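You operate a simulated robot arm through the tools that you are given. There is no shell and no other tool.

Carry out the task below with a simulated robot arm. There is one attempt and no reset: what you move stays moved.

TASK
Redo the slipped peel test on the strip in the tester.
Fine: crank back to the start, zero the display, shut both clamp knobs, peel to the red mark.

It is judged by the outcome, as a careful person would: the job done as asked, and still so three seconds after it is handed in. It fails if anything else is knocked over, pushed out of place, dropped, spilled or broken.

THE ROBOT
A 7-joint arm with a two-finger parallel gripper, fixed in place. Base frame: the origin is at the foot of the arm, x ahead of it, y to its left, z up; the work surface is at about z = 0. Readings come in m, rad, newtons and seconds.
With the tool pointing down near the work surface it reaches from about 0.26 to 0.68 m from the base axis. Its first joint turns from -2.897 to 2.897 rad. Payload 2.5 kg.
Tool frame: the origin (TCP) lies between the finger pads and is the grasp point; the fingertips stand 0.03 m ahead of it; z points along the fingers, y is the line along which they close. Largest opening 0.094 m; finger width 0.028, thickness 0.01; the body of the gripper, 0.05 by 0.096 m, starts 0.055 m behind the TCP.
Orientation is that of the tool frame in the base frame, as a unit quaternion [x, y, z, w]. With the fingers straight down and closing along the base's y, the tool's x points along the base's -x, its y along +y and its z along -z.

THE INTERFACE
- The arm moves only by the tool arm_command. Its argument "commands" is a list of rows, each a list of 3 entries, a list of its own where there are three numbers: the shift along the tool's x, y, z in mm, then the turn, a rotation vector about the tool's x, y, z in rad, then the gripper command, from -1 (shut) to 1 (fully open), values between in proportion. In form: [[[dx, dy, dz], [wx, wy, wz], grip], ...]. A call has 1 to 20 rows; each row shifts and turns the commanded pose from where the row before left it, along the tool's axes as they then stand. A row lasts 0.2 s, in which the tool goes at most 0.05 m and 0.15 rad; a call with a longer step from one row to the next is refused whole, and so is a gripper value outside its range. Where a pose cannot be reached the arm comes as near as it can. A force on the tool above 40 N (or 10 N above the force at the start of the call, whichever is more), or a blocked arm, ends the call early, and 0.2 s more pass. The fingers move at their own pace (about 0.072 m/s each) and stop on an object; they squeeze with about 35 N. The grip force told is the motor's: it shows also when the fingers shut on nothing. Time passes only in rows, and 0.2 s behind the last, so rows that do not move let the fingers close. The reply holds the time, the measured pose of the TCP, the force on the tool along the base axes, the opening and the grip force, in the units named above and with some noise, with the torque about the TCP (base axes, N m) and any sound that the robot's microphone picked up, and new pictures: "pictures" is both (left out), scene, wrist or none.
- Cameras (640 x 400 px; columns grow to the right, rows downward): "scene" is fixed at [0.049, -0.5002, 0.6243]; the picture's right is [0.62, -0.79, 0.00], its down [-0.35, -0.28, -0.90] and it looks along [0.70, 0.55, -0.45] (base axes); focal length 339 px, centre (320, 200). "wrist" rides on the gripper at [0.076, 0.014, -0.102] in the tool frame; the picture's right is [-0.18, 0.98, 0.00], its down [-0.75, -0.14, -0.64] and it looks along [-0.63, -0.12, 0.77] (tool axes); focal length 243 px, centre (320, 200). There is no depth. A picture from a camera that has moved, and an enlarged one, comes with that camera's place and axes in the base frame and with its lens.
- inspect(camera, box): a new picture of the part [left, top, right, bottom] of that camera's present view, enlarged. The clock stands still meanwhile.
- sign_off(): hands the job in; it is judged then, once.

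Places have to be worked out from the pictures, the camera data and where the tool is seen. Open the gripper and draw the arm clear of the work before you hand the job in, unless the task says otherwise.

The tools are called after "Call:" as a command line: name --argument value ..., lists and objects as JSON in quotes. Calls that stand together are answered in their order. arm_command: Moves the arm, as the interface text tells. Its arguments: {"type":"object","properties":{"commands":{"type":"array","items":{"type":"array"}},"pictures":{"type":"string","enum":["both","scene","wrist","none"]}},"required":["commands"]} The other tools are called the same way: inspect (camera, box) takes an enlarged picture of a part of a camera's view; sign_off () hands the job in.

At the start:

```text
t: 0.0
tool_pos: [0.4607, -0.1842, 0.4326]
orientation: [0.0, 1.0, 0.0, 0.0]
wrist_force: [0.4, 0.0, -0.1]
moment: [-0.01, 0.02, 0.0]
width: 0.0938
grasp_force: 0.1
```

scene: 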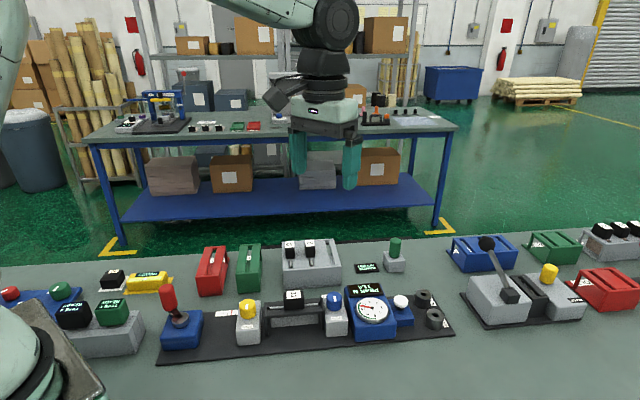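
wrist: 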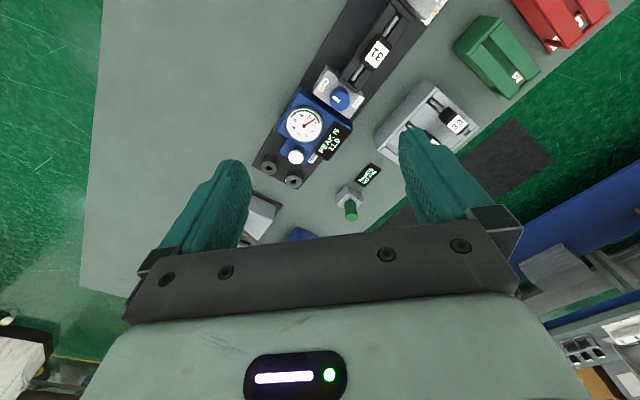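

I begin by looking closely at the tester in the scene picture, before moving anything.

Call:
inspect --camera "scene" --box '[150, 260, 310, 360]'

Call:
inspect --camera "scene" --box '[300, 260, 460, 360]'

Call:
inspect --camera "wrist" --box '[240, 0, 480, 150]'

Call:
inspect --camera "wrist" --box '[240, 90, 400, 190]'

Call:
inspect --camera "scene" --box '[0, 240, 160, 340]'

Call:
inspect --camera "scene" --box '[440, 220, 640, 345]'

Call:
inspect --camera "scene" --box '[260, 220, 420, 320]'

```text
4.00 times, centred on (230, 310) of scene
camera zoom: at [0.049, -0.5002, 0.6243], right [0.62, -0.79, 0.0], down [-0.35, -0.28, -0.9], along [0.7, 0.55, -0.45], focal length 1354 px, centre (680, -240)
```

zoom: 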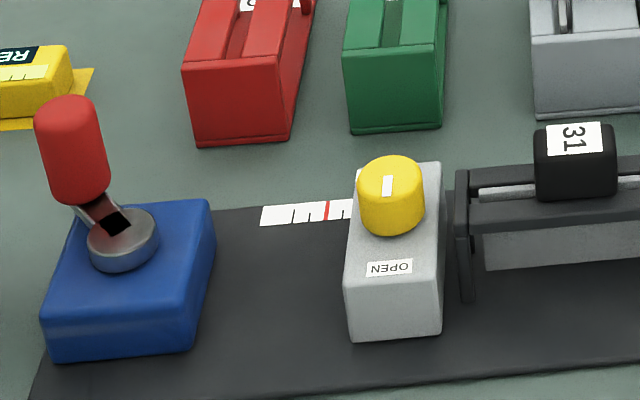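

```text
4.00 times, centred on (380, 310) of scene
camera zoom: at [0.049, -0.5002, 0.6243], right [0.62, -0.79, 0.0], down [-0.35, -0.28, -0.9], along [0.7, 0.55, -0.45], focal length 1354 px, centre (80, -240)
```

zoom: 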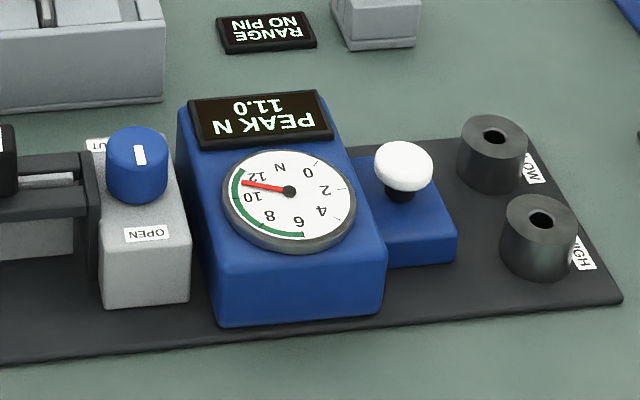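

```text
2.67 times, centred on (360, 75) of wrist
camera zoom: at [0.3863, -0.1689, 0.5338], right [0.18, 0.98, 0.0], down [0.75, -0.14, 0.64], along [0.63, -0.12, -0.77], focal length 647 px, centre (213, 533)
```

zoom: 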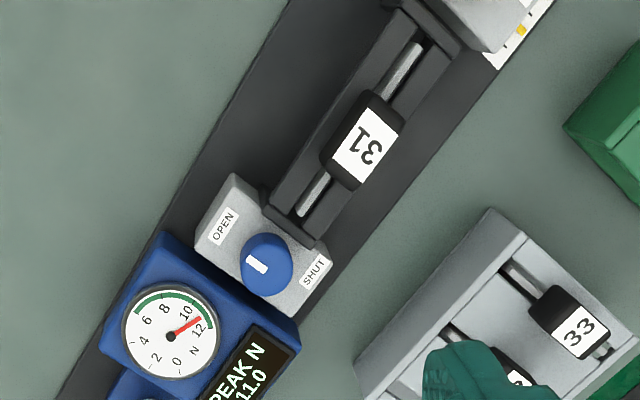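

```text
4.00 times, centred on (320, 140) of wrist
camera zoom: at [0.3863, -0.1689, 0.5338], right [0.18, 0.98, 0.0], down [0.75, -0.14, 0.64], along [0.63, -0.12, -0.77], focal length 970 px, centre (320, 440)
```

zoom: 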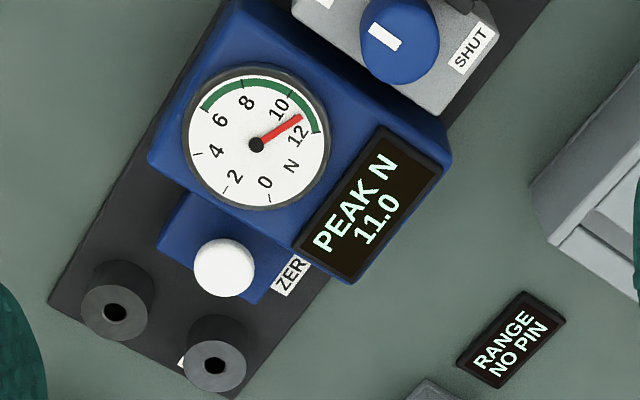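

```text
4.00 times, centred on (80, 290) of scene
camera zoom: at [0.049, -0.5002, 0.6243], right [0.62, -0.79, 0.0], down [-0.35, -0.28, -0.9], along [0.7, 0.55, -0.45], focal length 1354 px, centre (1280, -160)
```

zoom: 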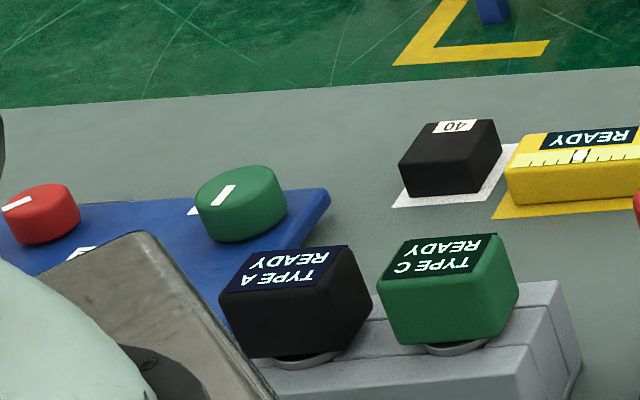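

```text
3.20 times, centred on (540, 282) of scene
camera zoom: at [0.049, -0.5002, 0.6243], right [0.62, -0.79, 0.0], down [-0.35, -0.28, -0.9], along [0.7, 0.55, -0.45], focal length 1084 px, centre (-384, -64)
```

zoom: 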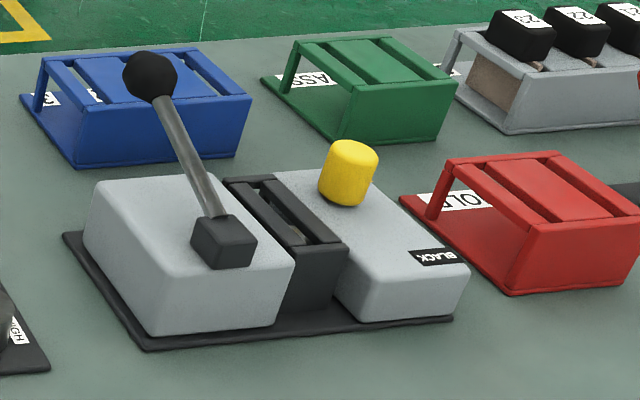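

```text
4.00 times, centred on (340, 270) of scene
camera zoom: at [0.049, -0.5002, 0.6243], right [0.62, -0.79, 0.0], down [-0.35, -0.28, -0.9], along [0.7, 0.55, -0.45], focal length 1354 px, centre (240, -80)
```

zoom: 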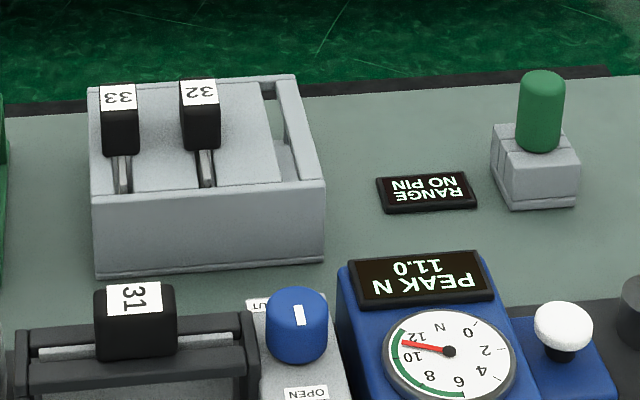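

The tester runs diagonally, with the crank around (0.29, 0.07), the yellow clamp around (0.39, -0.03), the blue clamp around (0.53, -0.17) and the zero button around (0.645, -0.277). I turn the tool in place so that the wrist camera looks along the tester toward the crank and scale.

Call:
arm_command --commands '[[[0, 0, 0], [0, 0, -0.15], 1], [[0, 0, 0], [0, 0, -0.15], 1], [[0, 0, 0], [0, 0, -0.15], 1], [[0, 0, 0], [0, 0, -0.15], 1], [[0, 0, 0], [0, 0, -0.15], 1], [[0, 0, 0], [0, 0, -0.15], 1], [[0, 0, 0], [0, 0, -0.15], 1], [[0, 0, 0], [0, 0, -0.15], 1], [[0, 0, 0], [0, 0, -0.15], 1], [[0, 0, 0], [0, 0, -0.15], 1], [[0, 0, 0], [0, 0, -0.15], 1], [[0, 0, 0], [0, 0, -0.15], 1], [[0, 0, 0], [0, 0, -0.15], 1], [[0, 0, 0], [0, 0, -0.15], 1], [[0, 0, 0], [0, 0, -0.15], 1], [[0, 0, 0], [0, 0, 0], 1]]' --pictures "both"

```text
t: 3.4
tool_pos: [0.4623, -0.1828, 0.4329]
orientation: [0.902, -0.431, 0.0, 0.0]
wrist_force: [0.8, -0.6, 0.6]
moment: [-0.02, -0.03, 0.02]
width: 0.0938
grasp_force: 0.0
camera wrist: at [0.4997, -0.2507, 0.5344], right [-0.88, -0.47, 0.0], down [-0.36, 0.67, 0.64], along [-0.3, 0.56, -0.77], focal length 243 px, centre (320, 200)
```

scene: 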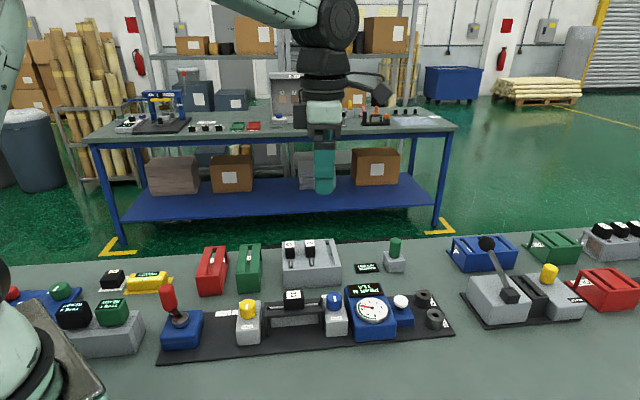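
wrist: 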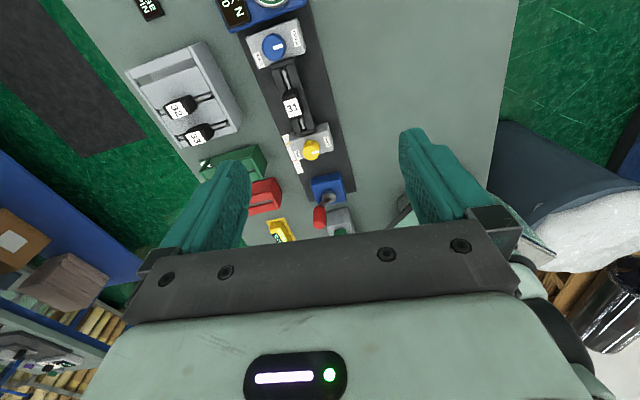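

The crank, scale and both clamps are now in the wrist view below the tool. I enlarge them.

Call:
inspect --camera "wrist" --box '[270, 110, 380, 240]'

Call:
inspect --camera "wrist" --box '[220, 0, 340, 80]'

```text
3.08 times, centred on (325, 175) of wrist
camera zoom: at [0.4997, -0.2507, 0.5344], right [-0.88, -0.47, 0.0], down [-0.36, 0.67, 0.64], along [-0.3, 0.56, -0.77], focal length 746 px, centre (305, 277)
```

zoom: 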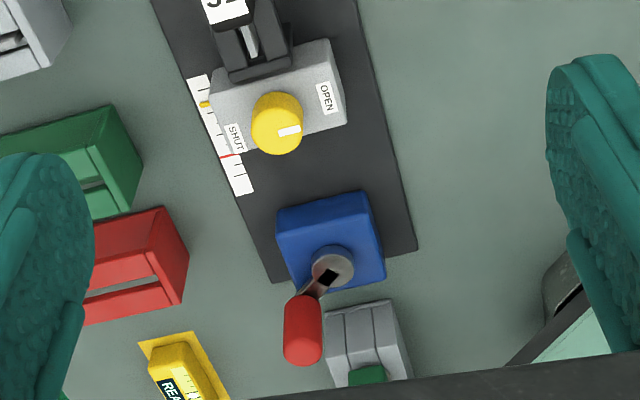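

```text
5.00 times, centred on (280, 40) of wrist
camera zoom: at [0.4997, -0.2507, 0.5344], right [-0.88, -0.47, 0.0], down [-0.36, 0.67, 0.64], along [-0.3, 0.56, -0.77], focal length 1213 px, centre (520, 1000)
```

zoom: 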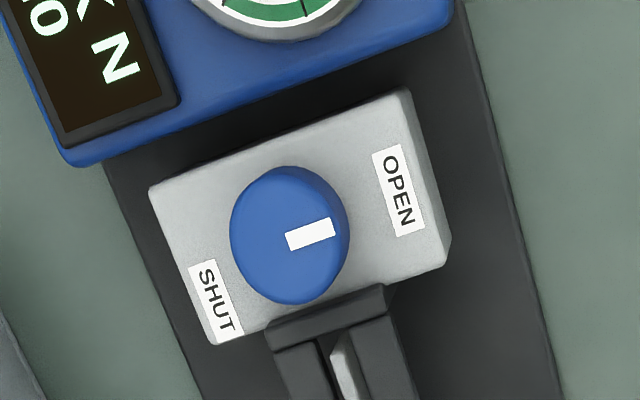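

The handle top comes out near (0.298, 0.130, 0.106) and the crank hub near (0.291, 0.084). I lower the tool over the tester, still well above everything, for a closer look at the scale and knobs.

Call:
arm_command --commands '[[[-27.9, -6.05, 35.5], [0, 0, 0], 1], [[-27.9, -6.05, 35.5], [0, 0, 0], 1], [[-27.9, -6.05, 35.5], [0, 0, 0], 1], [[-27.9, -6.05, 35.5], [0, 0, 0], 1], [[-27.9, -6.05, 35.5], [0, 0, 0], 1], [[-27.9, -6.05, 35.5], [0, 0, 0], 1], [[0, 0, 0], [0, 0, 0], 1], [[0, 0, 0], [0, 0, 0], 1]]' --pictures "both"

```text
t: 5.2
tool_pos: [0.3826, -0.0313, 0.2189]
orientation: [0.902, -0.431, 0.0, 0.0]
wrist_force: [0.0, 0.5, 0.5]
moment: [0.02, -0.02, -0.02]
width: 0.0942
grasp_force: 0.2
camera wrist: at [0.4202, -0.0994, 0.321], right [-0.88, -0.47, 0.0], down [-0.36, 0.68, 0.64], along [-0.3, 0.57, -0.77], focal length 243 px, centre (320, 200)
```

scene: 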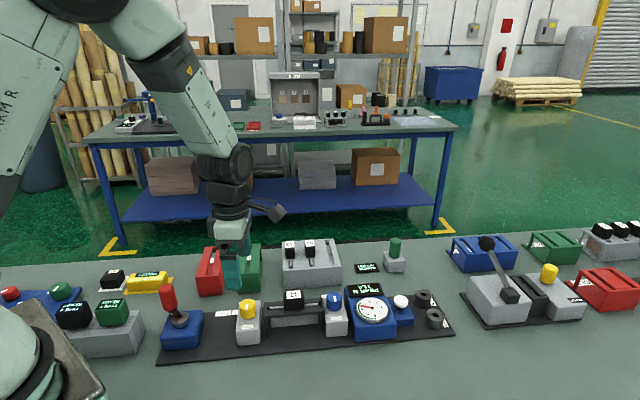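
wrist: 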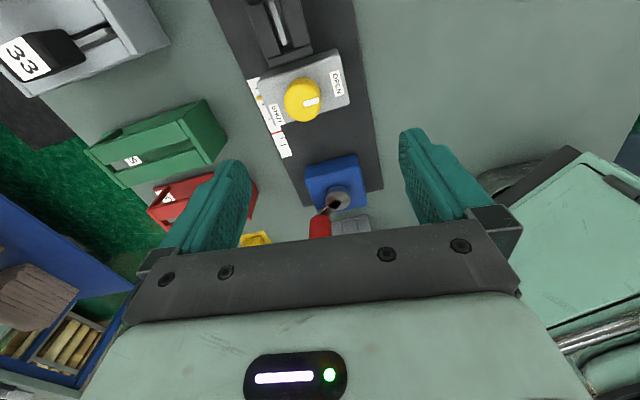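

Enlarging the yellow clamp with its scale, and the crank, from this closer viewpoint.

Call:
inspect --camera "wrist" --box '[230, 40, 370, 165]'

Call:
inspect --camera "wrist" --box '[285, 145, 395, 245]'

Call:
inspect --camera "wrist" --box '[245, 65, 315, 165]'

```text
3.20 times, centred on (300, 102) of wrist
camera zoom: at [0.4202, -0.0994, 0.321], right [-0.88, -0.47, 0.0], down [-0.36, 0.68, 0.64], along [-0.3, 0.57, -0.77], focal length 776 px, centre (384, 512)
```

zoom: 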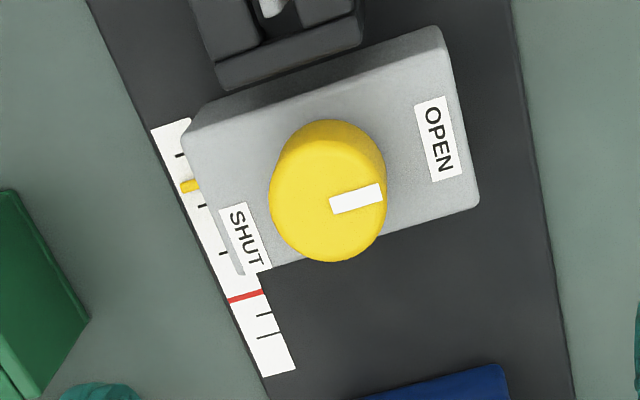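

```text
4.00 times, centred on (340, 195) of wrist
camera zoom: at [0.4202, -0.0994, 0.321], right [-0.88, -0.47, 0.0], down [-0.36, 0.68, 0.64], along [-0.3, 0.57, -0.77], focal length 970 px, centre (240, 220)
```

zoom: 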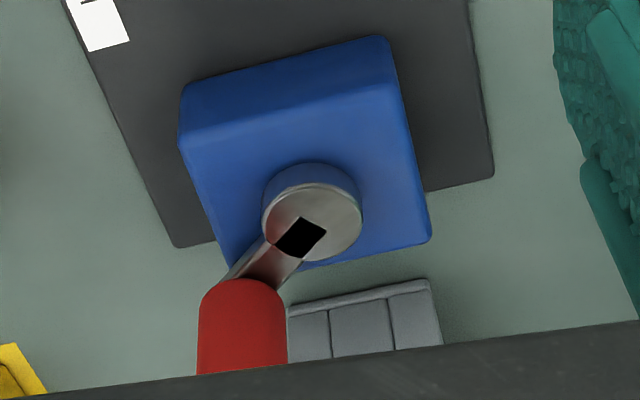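

```text
4.00 times, centred on (280, 115) of wrist
camera zoom: at [0.4202, -0.0994, 0.321], right [-0.88, -0.47, 0.0], down [-0.36, 0.68, 0.64], along [-0.3, 0.57, -0.77], focal length 970 px, centre (480, 540)
```

zoom: 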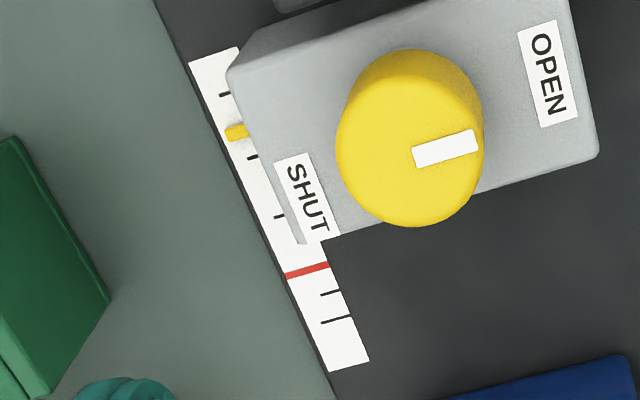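

The yellow pointer sits about 10 mm past the first tick, and the red mark is about 60 mm from that tick, so the carriage must come back about 10 mm to the start. Both knobs point to OPEN. I turn the tool back to a comfortable heading for gripping the crank handle.

Call:
arm_command --commands '[[[0, 0, 0], [0, 0, 0.15], 1], [[0, 0, 0], [0, 0, 0.15], 1], [[0, 0, 0], [0, 0, 0.15], 1], [[0, 0, 0], [0, 0, 0.15], 1], [[0, 0, 0], [0, 0, 0.15], 1], [[0, 0, 0], [0, 0, 0.15], 1], [[0, 0, 0], [0, 0, 0.15], 1], [[0, 0, 0], [0, 0, 0.15], 1], [[0, 0, 0], [0, 0, 0.15], 1], [[0, 0, 0], [0, 0, 0.15], 1], [[0, 0, 0], [0, 0, 0.15], 1], [[0, 0, 0], [0, 0, 0.15], 1], [[0, 0, 0], [0, 0, 0.15], 1], [[0, 0, 0], [0, 0, 0], 1], [[0, 0, 0], [0, 0, 0], 1]]' --pictures "both"

Call:
inspect --camera "scene" --box '[150, 270, 270, 360]'

```text
t: 8.4
tool_pos: [0.3852, -0.0305, 0.2183]
orientation: [-0.149, 0.989, 0.0, 0.0]
wrist_force: [-0.1, -0.5, -0.3]
moment: [-0.01, -0.02, -0.01]
width: 0.094
grasp_force: 0.0
camera wrist: at [0.3081, -0.0387, 0.3208], right [-0.11, 0.99, 0.0], down [0.76, 0.09, 0.64], along [0.64, 0.07, -0.77], focal length 243 px, centre (320, 200)
```

scene: 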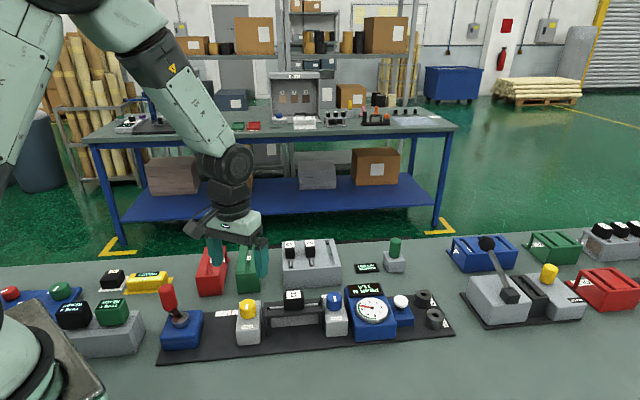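
wrist: 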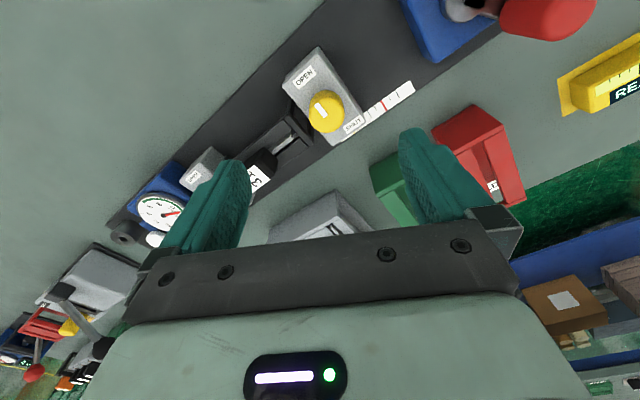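

```text
4.44 times, centred on (210, 315) of scene
camera zoom: at [0.049, -0.5002, 0.6243], right [0.62, -0.79, 0.0], down [-0.35, -0.28, -0.9], along [0.7, 0.55, -0.45], focal length 1505 px, centre (809, -311)
```

zoom: 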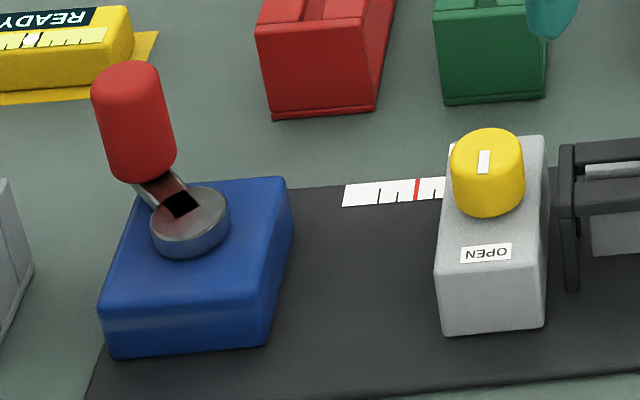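

I check the handle from this angle too, to fix its place better.

Call:
inspect --camera "wrist" --box '[400, 0, 640, 150]'

Call:
inspect --camera "wrist" --box '[270, 40, 430, 150]'

```text
2.67 times, centred on (520, 75) of wrist
camera zoom: at [0.3081, -0.0387, 0.3208], right [-0.11, 0.99, 0.0], down [0.76, 0.09, 0.64], along [0.64, 0.07, -0.77], focal length 647 px, centre (-213, 533)
```

zoom: 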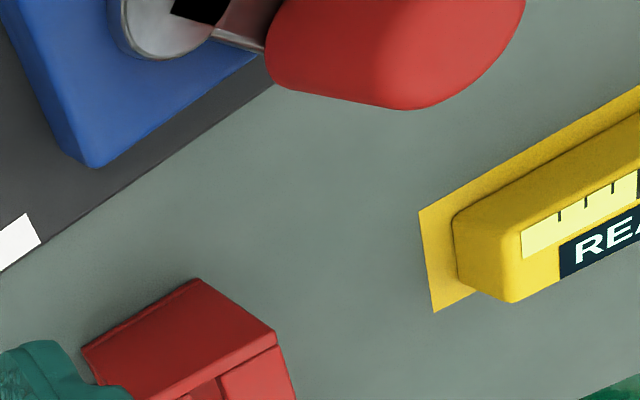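

```text
3.64 times, centred on (350, 95) of wrist
camera zoom: at [0.3081, -0.0387, 0.3208], right [-0.11, 0.99, 0.0], down [0.76, 0.09, 0.64], along [0.64, 0.07, -0.77], focal length 882 px, centre (211, 582)
```

zoom: 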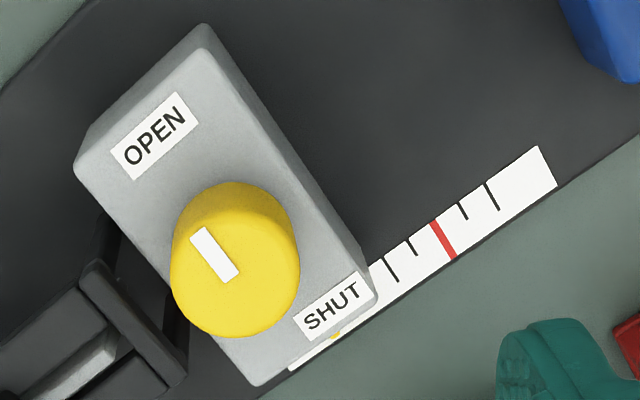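

Handle centre now estimated at about (0.296, 0.131), with the hub near (0.291, 0.089) and a crank radius of about 43 mm. I move above the handle at a safe height.

Call:
arm_command --commands '[[[7.5, 36.1, 9.6], [0, 0, 0], 1], [[7.5, 36.1, 9.6], [0, 0, 0], 1], [[7.5, 36.1, 9.6], [0, 0, 0], 1], [[7.5, 36.1, 9.6], [0, 0, 0], 1], [[7.5, 36.1, 9.6], [0, 0, 0], 1], [[0, 0, 0], [0, 0, 0], 1], [[0, 0, 0], [0, 0, 0], 1]]' --pictures "both"

Call:
inspect --camera "scene" --box '[120, 220, 280, 345]'

```text
t: 10.0
tool_pos: [0.295, 0.1317, 0.1733]
orientation: [-0.149, 0.989, 0.0, 0.0]
wrist_force: [-0.5, 0.4, -0.8]
moment: [-0.03, -0.02, 0.04]
width: 0.0939
grasp_force: 0.1
camera wrist: at [0.2178, 0.1232, 0.2744], right [-0.11, 0.99, 0.0], down [0.76, 0.09, 0.64], along [0.64, 0.07, -0.77], focal length 243 px, centre (320, 200)
```

scene: 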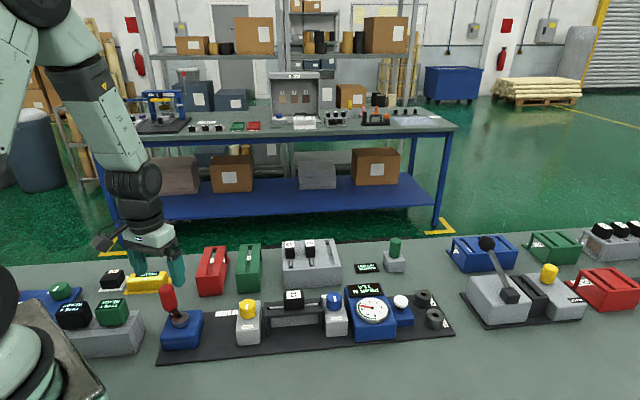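
wrist: 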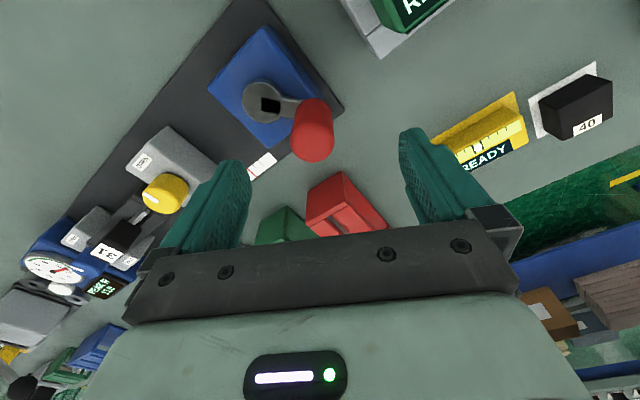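

```text
3.20 times, centred on (200, 282) of scene
camera zoom: at [0.049, -0.5002, 0.6243], right [0.62, -0.79, 0.0], down [-0.35, -0.28, -0.9], along [0.7, 0.55, -0.45], focal length 1084 px, centre (704, -64)
```

zoom: 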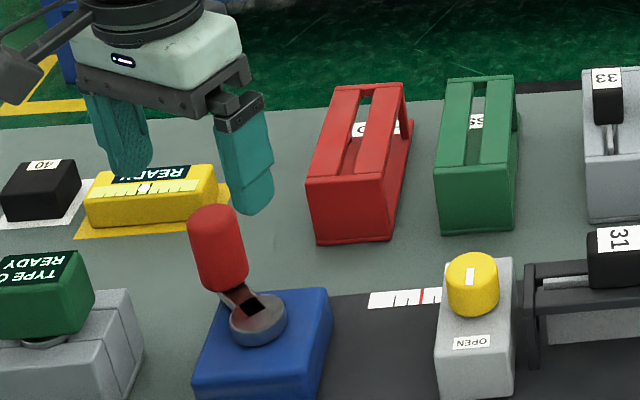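

The handle is between the open fingers, about 5 mm forward of the TCP. I narrow the opening and descend straight over it, with the tips staying above the crank box (TCP z about 0.09).

Call:
arm_command --commands '[[[-6.5, -2.7, 0], [0, 0, 0], 0.3], [[0, 0, 10], [0, 0, 0], 0.3], [[0, 0, 20], [0, 0, 0], 0.3], [[0, 0, 20], [0, 0, 0], 0.3], [[0, 0, 20], [0, 0, 0], 0.3], [[0, 0, 13], [0, 0, 0], 0.3], [[0, 0, 0], [0, 0, 0], 0.3]]' --pictures "both"

Call:
inspect --camera "scene" --box '[120, 240, 280, 350]'

```text
t: 11.4
tool_pos: [0.3025, 0.1283, 0.0922]
orientation: [-0.149, 0.989, 0.0, 0.0]
wrist_force: [-2.6, 0.4, 11.8]
moment: [-0.37, 0.01, -0.13]
width: 0.0609
grasp_force: 0.0
stopped in row 7: the force on the tool passed its limit at 89 N (the readings are from after the stop); the commanded pose is now the measured one
camera wrist: at [0.2253, 0.1218, 0.1943], right [-0.11, 0.99, 0.0], down [0.76, 0.09, 0.64], along [0.64, 0.07, -0.77], focal length 243 px, centre (320, 200)
```

scene: 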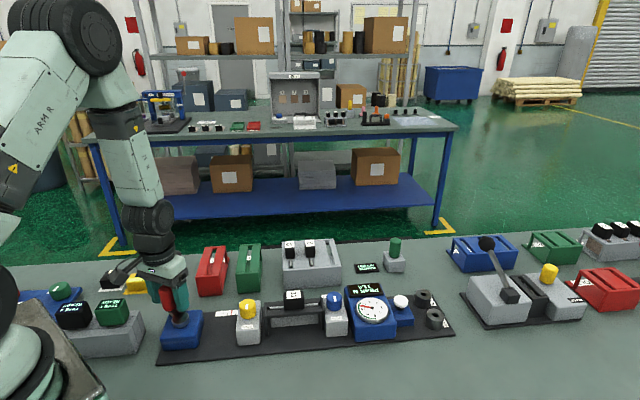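
wrist: 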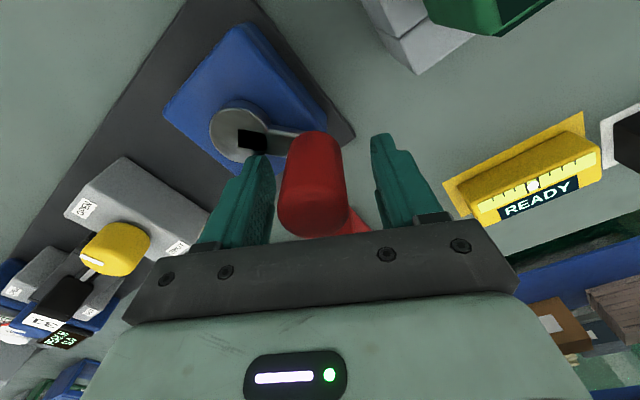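

```text
3.64 times, centred on (200, 295) of scene
camera zoom: at [0.049, -0.5002, 0.6243], right [0.62, -0.79, 0.0], down [-0.35, -0.28, -0.9], along [0.7, 0.55, -0.45], focal length 1231 px, centre (756, -146)
```

zoom: 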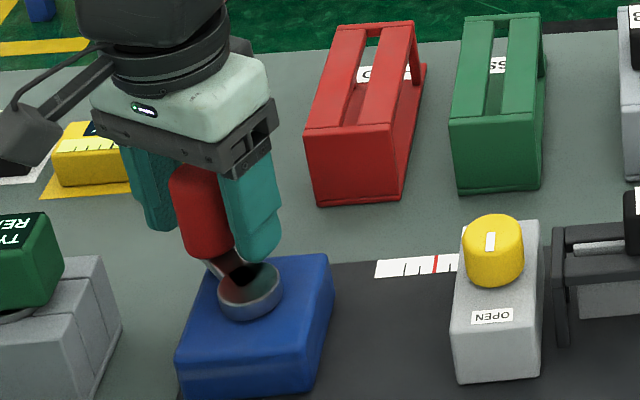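

The left fingertip touched something at about z = 0.062, apparently the hub's top, so the hub stands higher than I judged. I raise 12 mm, shift about 4 mm to centre on the handle, and check before closing.

Call:
arm_command --commands '[[[0, 0, -6], [0, 0, 0], 0.3], [[0, 0, -6], [0, 0, 0], 0.3], [[0, -3.7, 0], [0, 0, 0], 0.3], [[0, 0, 0], [0, 0, 0], 0.3]]' --pictures "both"

Call:
inspect --camera "wrist" --box '[170, 70, 450, 260]'

Call:
inspect --camera "scene" --box '[130, 260, 230, 350]'

```text
t: 12.4
tool_pos: [0.3024, 0.1259, 0.1039]
orientation: [-0.148, 0.989, 0.0, -0.001]
wrist_force: [0.5, 0.2, 0.5]
moment: [0.04, -0.04, -0.03]
width: 0.0609
grasp_force: 0.1
camera wrist: at [0.226, 0.1175, 0.2053], right [-0.11, 0.99, 0.0], down [0.76, 0.09, 0.64], along [0.64, 0.07, -0.77], focal length 243 px, centre (320, 200)
```

scene: 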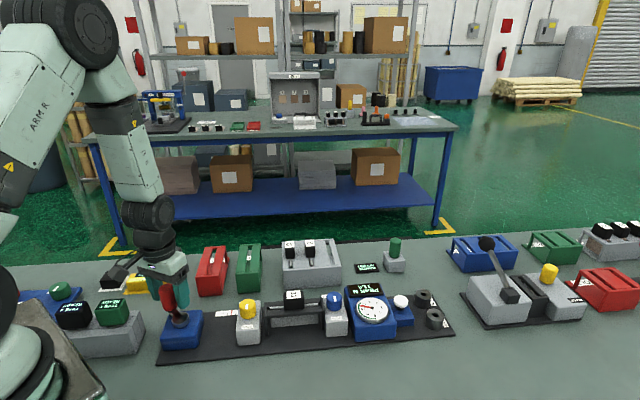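
wrist: 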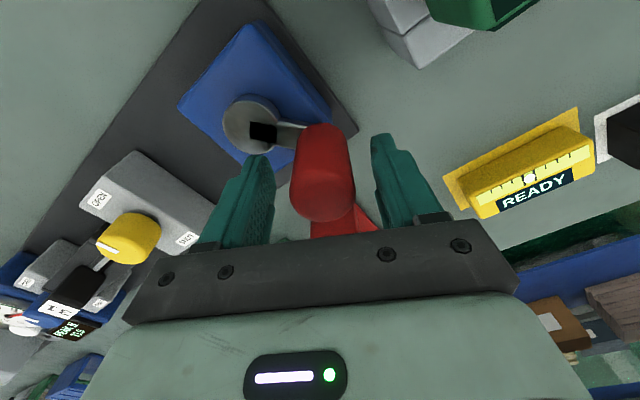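

```text
2.11 times, centred on (310, 165) of wrist
camera zoom: at [0.226, 0.1175, 0.2053], right [-0.11, 0.99, 0.0], down [0.76, 0.09, 0.64], along [0.64, 0.07, -0.77], focal length 511 px, centre (341, 274)
```

zoom: 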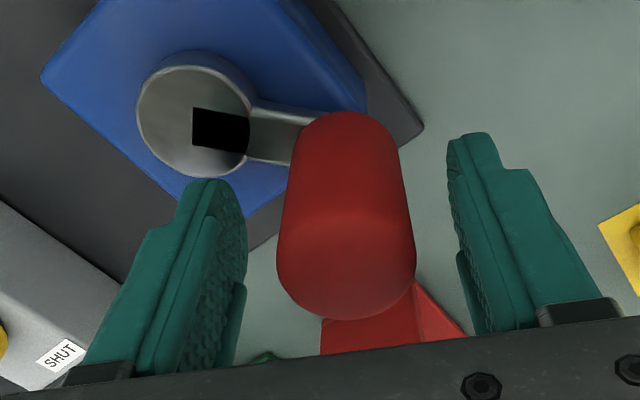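

```text
4.44 times, centred on (180, 305) of scene
camera zoom: at [0.049, -0.5002, 0.6243], right [0.62, -0.79, 0.0], down [-0.35, -0.28, -0.9], along [0.7, 0.55, -0.45], focal length 1505 px, centre (942, -267)
```

zoom: 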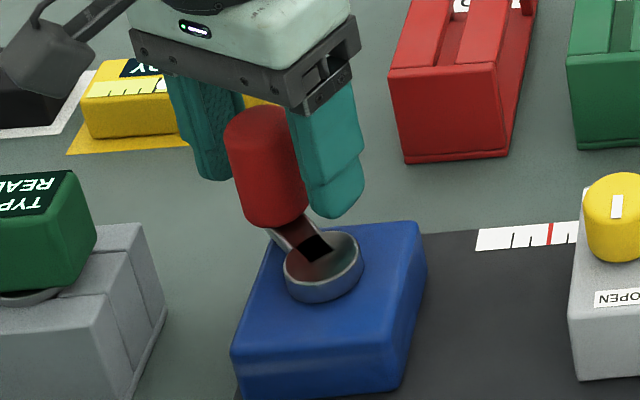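

The handle is centred between the fingers. I close on it and let the fingers settle.

Call:
arm_command --commands '[[[0, 0, 0], [0, 0, 0], -1], [[0, 0, 0], [0, 0, 0], -1], [[0, 0, 0], [0, 0, 0], -1]]' --pictures "wrist"

Call:
inspect --camera "scene" --box '[220, 285, 280, 345]'

```text
t: 13.2
tool_pos: [0.3019, 0.1278, 0.1029]
orientation: [-0.15, 0.989, 0.001, 0.0]
wrist_force: [-6.5, 26.1, -5.2]
moment: [-0.27, -0.14, -0.52]
width: 0.0338
grasp_force: 44.9
camera wrist: at [0.2257, 0.1191, 0.2052], right [-0.12, 0.99, 0.0], down [0.76, 0.09, 0.64], along [0.64, 0.08, -0.77], focal length 243 px, centre (320, 200)
```

wrist: 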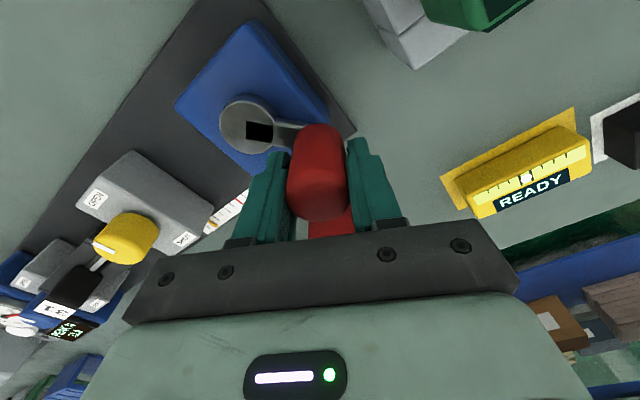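

```text
6.67 times, centred on (250, 315) of scene
camera zoom: at [0.049, -0.5002, 0.6243], right [0.62, -0.79, 0.0], down [-0.35, -0.28, -0.9], along [0.7, 0.55, -0.45], focal length 2257 px, centre (787, -567)
```

zoom: 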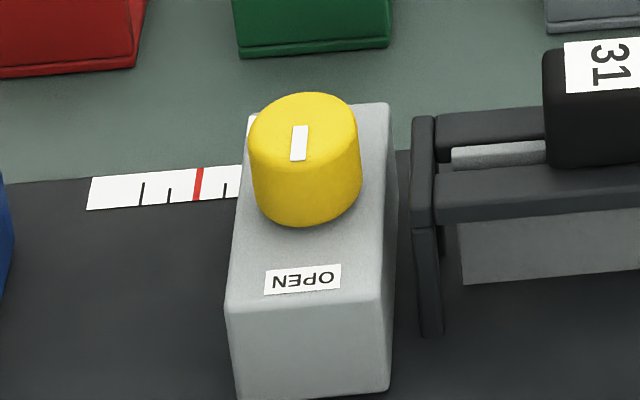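

The handle is held (width 0.034). Before turning I check the clearance to the grey TYPE A/C block beside the crank.

Call:
inspect --camera "wrist" --box '[340, 0, 560, 130]'

Call:
inspect --camera "scene" --box '[60, 280, 190, 365]'

```text
2.91 times, centred on (450, 65) of wrist
camera zoom: at [0.2257, 0.1191, 0.2052], right [-0.12, 0.99, 0.0], down [0.76, 0.09, 0.64], along [0.64, 0.08, -0.77], focal length 706 px, centre (-58, 593)
```

zoom: 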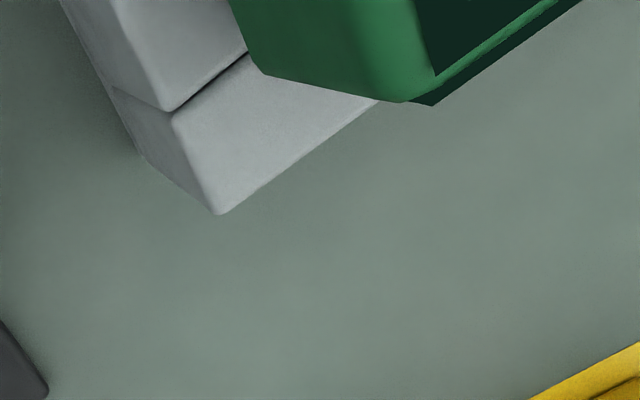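

```text
4.71 times, centred on (125, 322) of scene
camera zoom: at [0.049, -0.5002, 0.6243], right [0.62, -0.79, 0.0], down [-0.35, -0.28, -0.9], along [0.7, 0.55, -0.45], focal length 1593 px, centre (1238, -376)
```

zoom: 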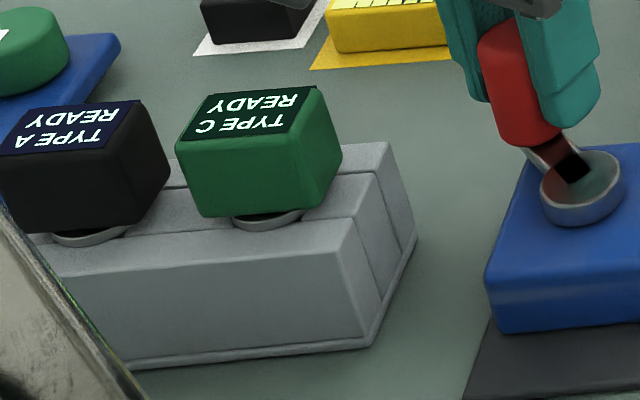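

The grey block is well clear of the crank circle. I relieve the side load, then try about 18° counter-clockwise to learn which way the carriage goes.

Call:
arm_command --commands '[[[0, 2.2, 0], [0, 0, 0], -1], [[0, 0, 0], [0, 0, 0], -1], [[4.6, 2.1, 0], [0, 0, 0], -1], [[4.8, 1.7, 0], [0, 0, 0], -1], [[5.0, 1.1, 0], [0, 0, 0], -1], [[0, 0, 0], [0, 0, 0], -1]]' --pictures "wrist"

Call:
inspect --camera "scene" --box '[220, 285, 280, 345]'

Call:
inspect --camera "scene" --box '[130, 260, 230, 350]'

```text
t: 13.8
tool_pos: [0.3017, 0.1274, 0.103]
orientation: [-0.15, 0.989, -0.001, -0.001]
wrist_force: [2.1, 0.7, -4.4]
moment: [-0.04, 0.2, 0.07]
width: 0.0336
grasp_force: 44.7
stopped in row 3: the force on the tool passed its limit at 40 N (the readings are from after the stop); the commanded pose is now the measured one
camera wrist: at [0.2259, 0.1194, 0.2054], right [-0.11, 0.99, 0.0], down [0.76, 0.09, 0.64], along [0.64, 0.07, -0.77], focal length 243 px, centre (320, 200)
```

wrist: 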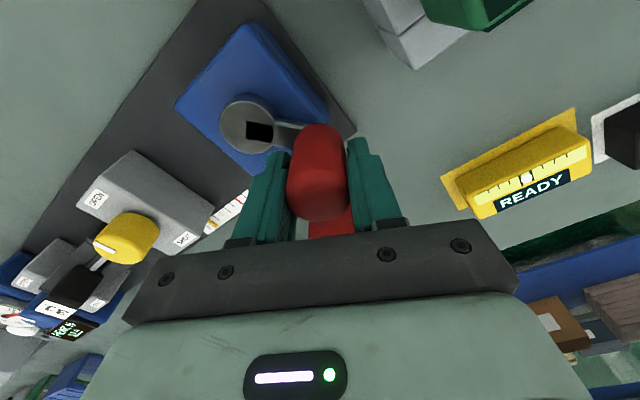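

```text
6.67 times, centred on (250, 315) of scene
camera zoom: at [0.049, -0.5002, 0.6243], right [0.62, -0.79, 0.0], down [-0.35, -0.28, -0.9], along [0.7, 0.55, -0.45], focal length 2257 px, centre (787, -567)
```

zoom: 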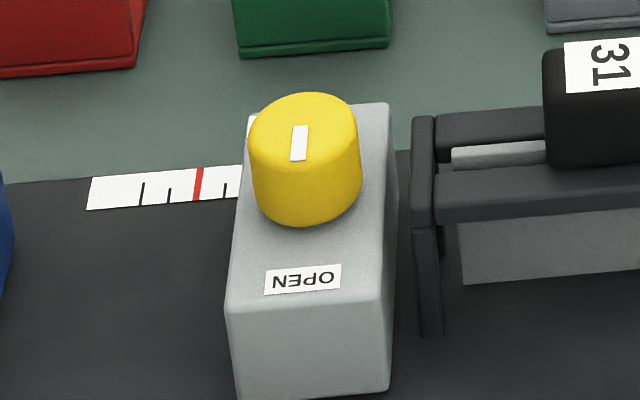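

```text
4.44 times, centred on (180, 305) of scene
camera zoom: at [0.049, -0.5002, 0.6243], right [0.62, -0.79, 0.0], down [-0.35, -0.28, -0.9], along [0.7, 0.55, -0.45], focal length 1505 px, centre (942, -267)
```

zoom: 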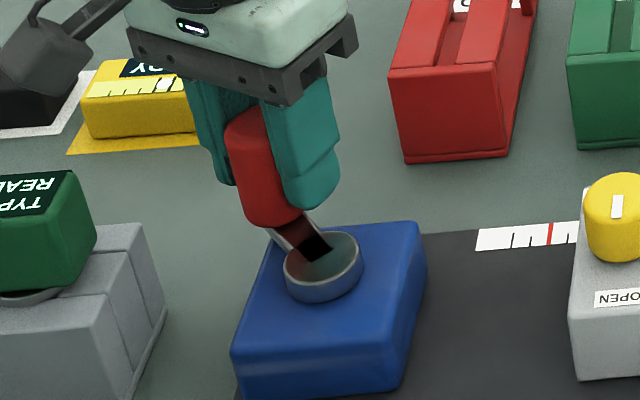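

Counter-clockwise pressed to 40 N with no movement of the handle. I test the other direction gently, in 1.5 mm steps, watching the force.

Call:
arm_command --commands '[[[-1.3, -0.7, 0], [0, 0, 0], -1], [[-1.3, -0.7, 0], [0, 0, 0], -1], [[0, 0, 0], [0, 0, 0], -1]]' --pictures "none"

```text
t: 14.6
tool_pos: [0.3036, 0.1281, 0.1029]
orientation: [-0.15, 0.989, 0.001, -0.001]
wrist_force: [-21.3, 15.5, 19.9]
moment: [-0.44, 0.41, -1.06]
width: 0.0339
grasp_force: 45.0
```

The tool moved about 2 mm with rising force. I look closely at the crank to understand its mechanism.

Call:
inspect --camera "wrist" --box '[200, 70, 380, 190]'

Call:
inspect --camera "scene" --box '[150, 280, 210, 350]'

Call:
inspect --camera "scene" --box '[170, 300, 200, 325]'

```text
3.33 times, centred on (290, 130) of wrist
camera zoom: at [0.2286, 0.1192, 0.2052], right [-0.11, 0.99, 0.0], down [0.76, 0.09, 0.64], along [0.64, 0.07, -0.77], focal length 809 px, centre (420, 433)
```

zoom: 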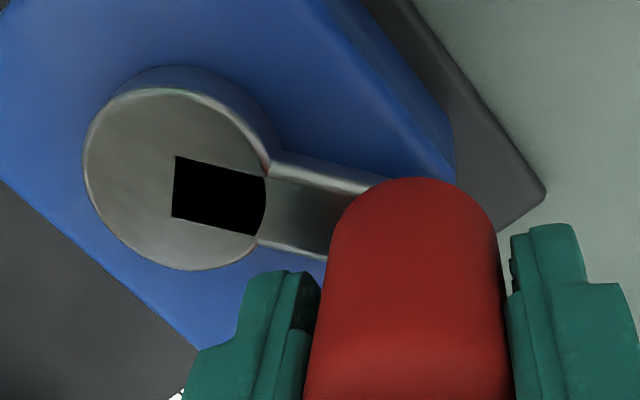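

```text
5.71 times, centred on (180, 315) of scene
camera zoom: at [0.049, -0.5002, 0.6243], right [0.62, -0.79, 0.0], down [-0.35, -0.28, -0.9], along [0.7, 0.55, -0.45], focal length 1935 px, centre (1120, -457)
```

zoom: 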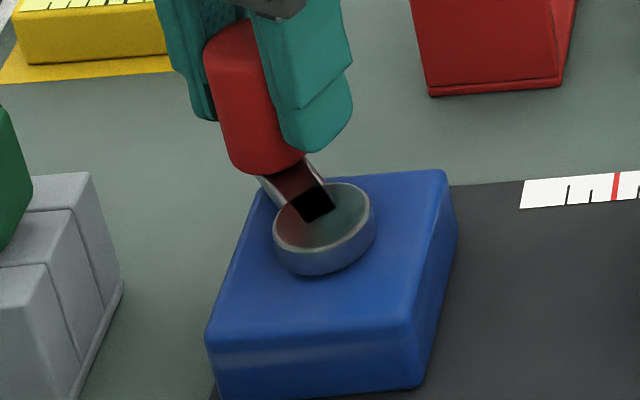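

```text
16.00 times, centred on (185, 312) of scene
camera zoom: at [0.049, -0.5002, 0.6243], right [0.62, -0.79, 0.0], down [-0.35, -0.28, -0.9], along [0.7, 0.55, -0.45], focal length 5418 px, centre (2480, -1600)
```

zoom: 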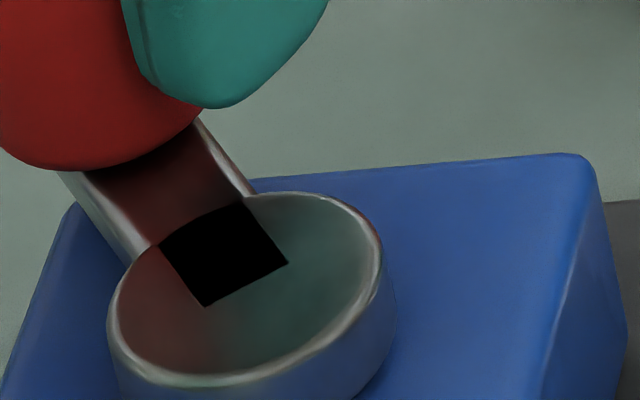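

The hub comes out at (0.293, 0.082) with its top at z 0.060, and the handle has a radius of about 46 mm. Much of the resistance seems to be twist friction from my firm squeeze, shown by the 1 N m moment about z. I try a much lighter squeeze by commanding an opening close to the handle's width.

Call:
arm_command --commands '[[[0, 0, 0], [0, 0, 0], -0.24], [[0, 0, 0], [0, 0, 0], -0.24], [[0, 0, 0], [0, 0, 0], -0.29], [[0, 0, 0], [0, 0, 0], -0.29]]' --pictures "wrist"

```text
t: 15.6
tool_pos: [0.3065, 0.1259, 0.103]
orientation: [-0.149, 0.989, 0.0, -0.002]
wrist_force: [-0.4, -1.3, 1.2]
moment: [-0.02, 0.01, -0.01]
width: 0.0334
grasp_force: 0.1
camera wrist: at [0.2294, 0.1183, 0.2048], right [-0.11, 0.99, 0.0], down [0.76, 0.09, 0.64], along [0.64, 0.07, -0.77], focal length 243 px, centre (320, 200)
```

wrist: 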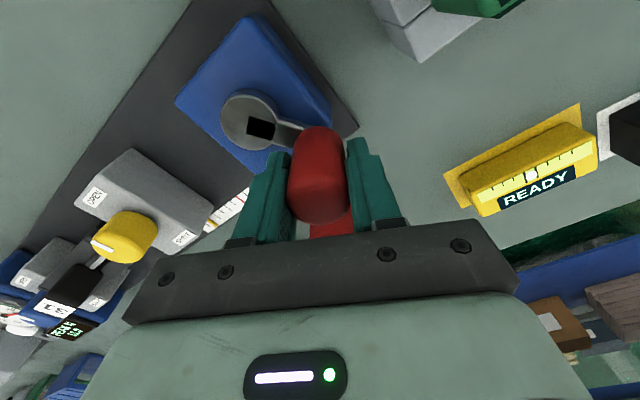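

No squeeze yet at this opening; I step the command down to find a light grip.

Call:
arm_command --commands '[[[0, 0, 0], [0, 0, 0], -0.32], [[0, 0, 0], [0, 0, 0], -0.32]]' --pictures "none"

Call:
arm_command --commands '[[[0, 0, 0], [0, 0, 0], -0.36], [[0, 0, 0], [0, 0, 0], -0.36]]' --pictures "none"

Call:
arm_command --commands '[[[0, 0, 0], [0, 0, 0], -0.4], [[0, 0, 0], [0, 0, 0], -0.4]]' --pictures "none"

```text
t: 16.2
tool_pos: [0.3066, 0.127, 0.1013]
orientation: [-0.149, 0.989, 0.0, 0.0]
wrist_force: [0.5, -1.1, 0.2]
moment: [0.05, -0.01, 0.0]
width: 0.033
grasp_force: 1.3
```

```text
t: 16.8
tool_pos: [0.3049, 0.1271, 0.1029]
orientation: [-0.149, 0.989, 0.0, -0.001]
wrist_force: [1.0, -4.8, 0.3]
moment: [0.06, 0.04, 0.12]
width: 0.0323
grasp_force: 44.7
```

```text
t: 17.4
tool_pos: [0.3057, 0.1251, 0.1041]
orientation: [-0.148, 0.989, 0.0, -0.001]
wrist_force: [1.7, -7.9, 0.8]
moment: [0.11, 0.0, 0.13]
width: 0.0318
grasp_force: 44.7
```

The squeeze is either nothing or full, so instead I will cage the handle loosely, with the finger faces across the tangential direction, and turn the tool together with the crank. I open up, turn the tool 1.15 rad around the handle, and check the alignment.

Call:
arm_command --commands '[[[0, 0, 0], [0, 0, 0], 0.2], [[0, 0, 0], [0, 0, 0], 0.2], [[5, 1, 0], [0, 0, 0], 0.2], [[0, 0, 0], [0, 0, -0.144], 0.2], [[0, 0, 0], [0, 0, -0.144], 0.2], [[0, 0, 0], [0, 0, -0.144], 0.2], [[0, 0, 0], [0, 0, -0.144], 0.2], [[0, 0, 0], [0, 0, -0.144], 0.2], [[0, 0, 0], [0, 0, -0.144], 0.2], [[0, 0, 0], [0, 0, -0.144], 0.2], [[0, 0, 0], [0, 0, -0.144], 0.2], [[0, 0, 0], [0, 0, 0], 0.2]]' --pictures "both"

Call:
inspect --camera "wrist" --box '[170, 70, 450, 260]'

Call:
inspect --camera "scene" --box '[130, 260, 230, 350]'

```text
t: 20.0
tool_pos: [0.2992, 0.1249, 0.1037]
orientation: [-0.664, 0.748, 0.0, -0.001]
wrist_force: [-0.2, 0.5, 0.1]
moment: [0.02, 0.03, 0.0]
width: 0.0565
grasp_force: 0.1
camera wrist: at [0.2773, 0.0524, 0.2051], right [-0.95, 0.3, 0.0], down [0.23, 0.73, 0.64], along [0.19, 0.61, -0.77], focal length 243 px, centre (320, 200)
```

scene: 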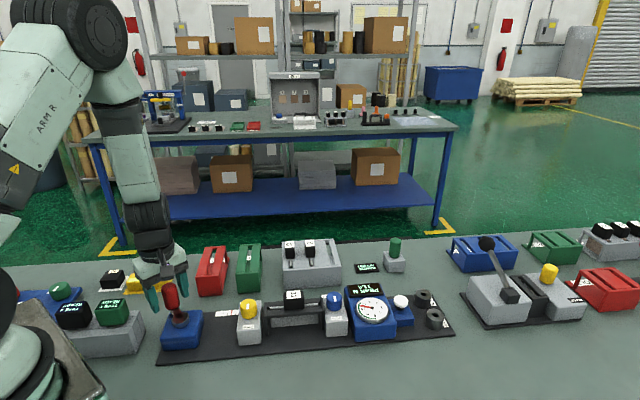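
wrist: 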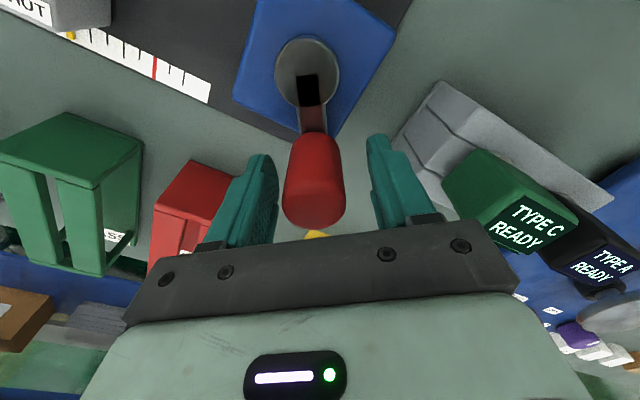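

```text
2.11 times, centred on (310, 165) of wrist
camera zoom: at [0.2773, 0.0524, 0.2051], right [-0.95, 0.3, 0.0], down [0.23, 0.73, 0.64], along [0.19, 0.61, -0.77], focal length 511 px, centre (341, 274)
```

zoom: 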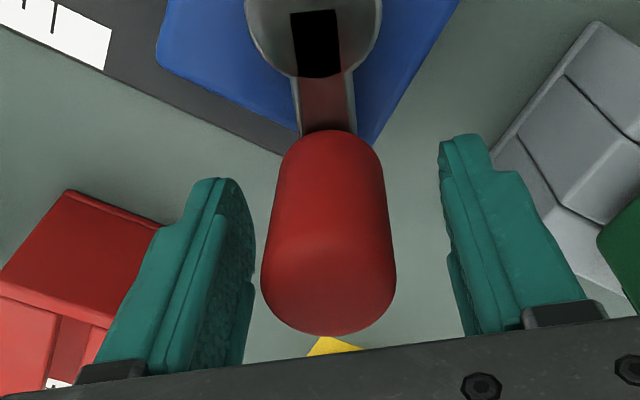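

```text
4.44 times, centred on (180, 305) of scene
camera zoom: at [0.049, -0.5002, 0.6243], right [0.62, -0.79, 0.0], down [-0.35, -0.28, -0.9], along [0.7, 0.55, -0.45], focal length 1505 px, centre (942, -267)
```

zoom: 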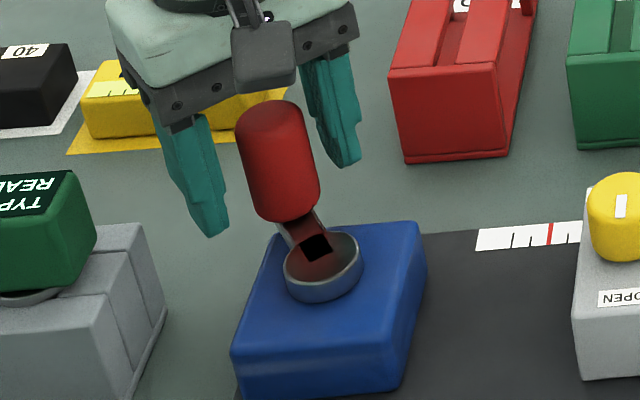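

Now the scale and pointer are visible in the wrist view, and the block has moved slightly away from the crank, so clockwise looks like the way back. I enlarge the pointer and the block to confirm.

Call:
inspect --camera "wrist" --box '[0, 0, 220, 110]'

Call:
inspect --camera "scene" --box '[220, 285, 280, 345]'

```text
2.91 times, centred on (110, 55) of wrist
camera zoom: at [0.2773, 0.0524, 0.2051], right [-0.95, 0.3, 0.0], down [0.23, 0.73, 0.64], along [0.19, 0.61, -0.77], focal length 706 px, centre (931, 622)
```

zoom: 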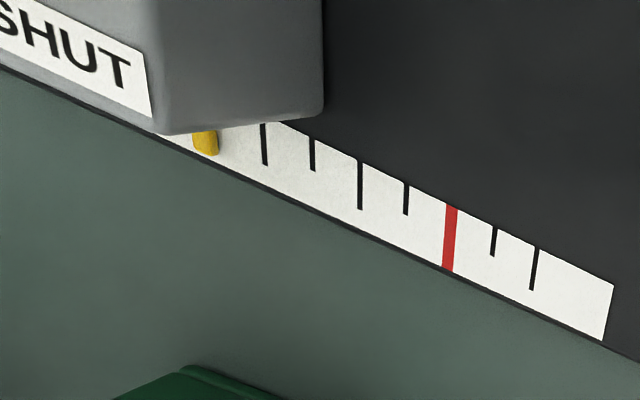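

```text
6.67 times, centred on (250, 315) of scene
camera zoom: at [0.049, -0.5002, 0.6243], right [0.62, -0.79, 0.0], down [-0.35, -0.28, -0.9], along [0.7, 0.55, -0.45], focal length 2257 px, centre (787, -567)
```

zoom: 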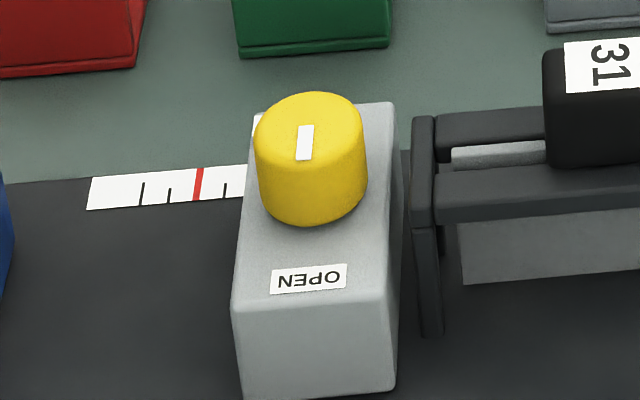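

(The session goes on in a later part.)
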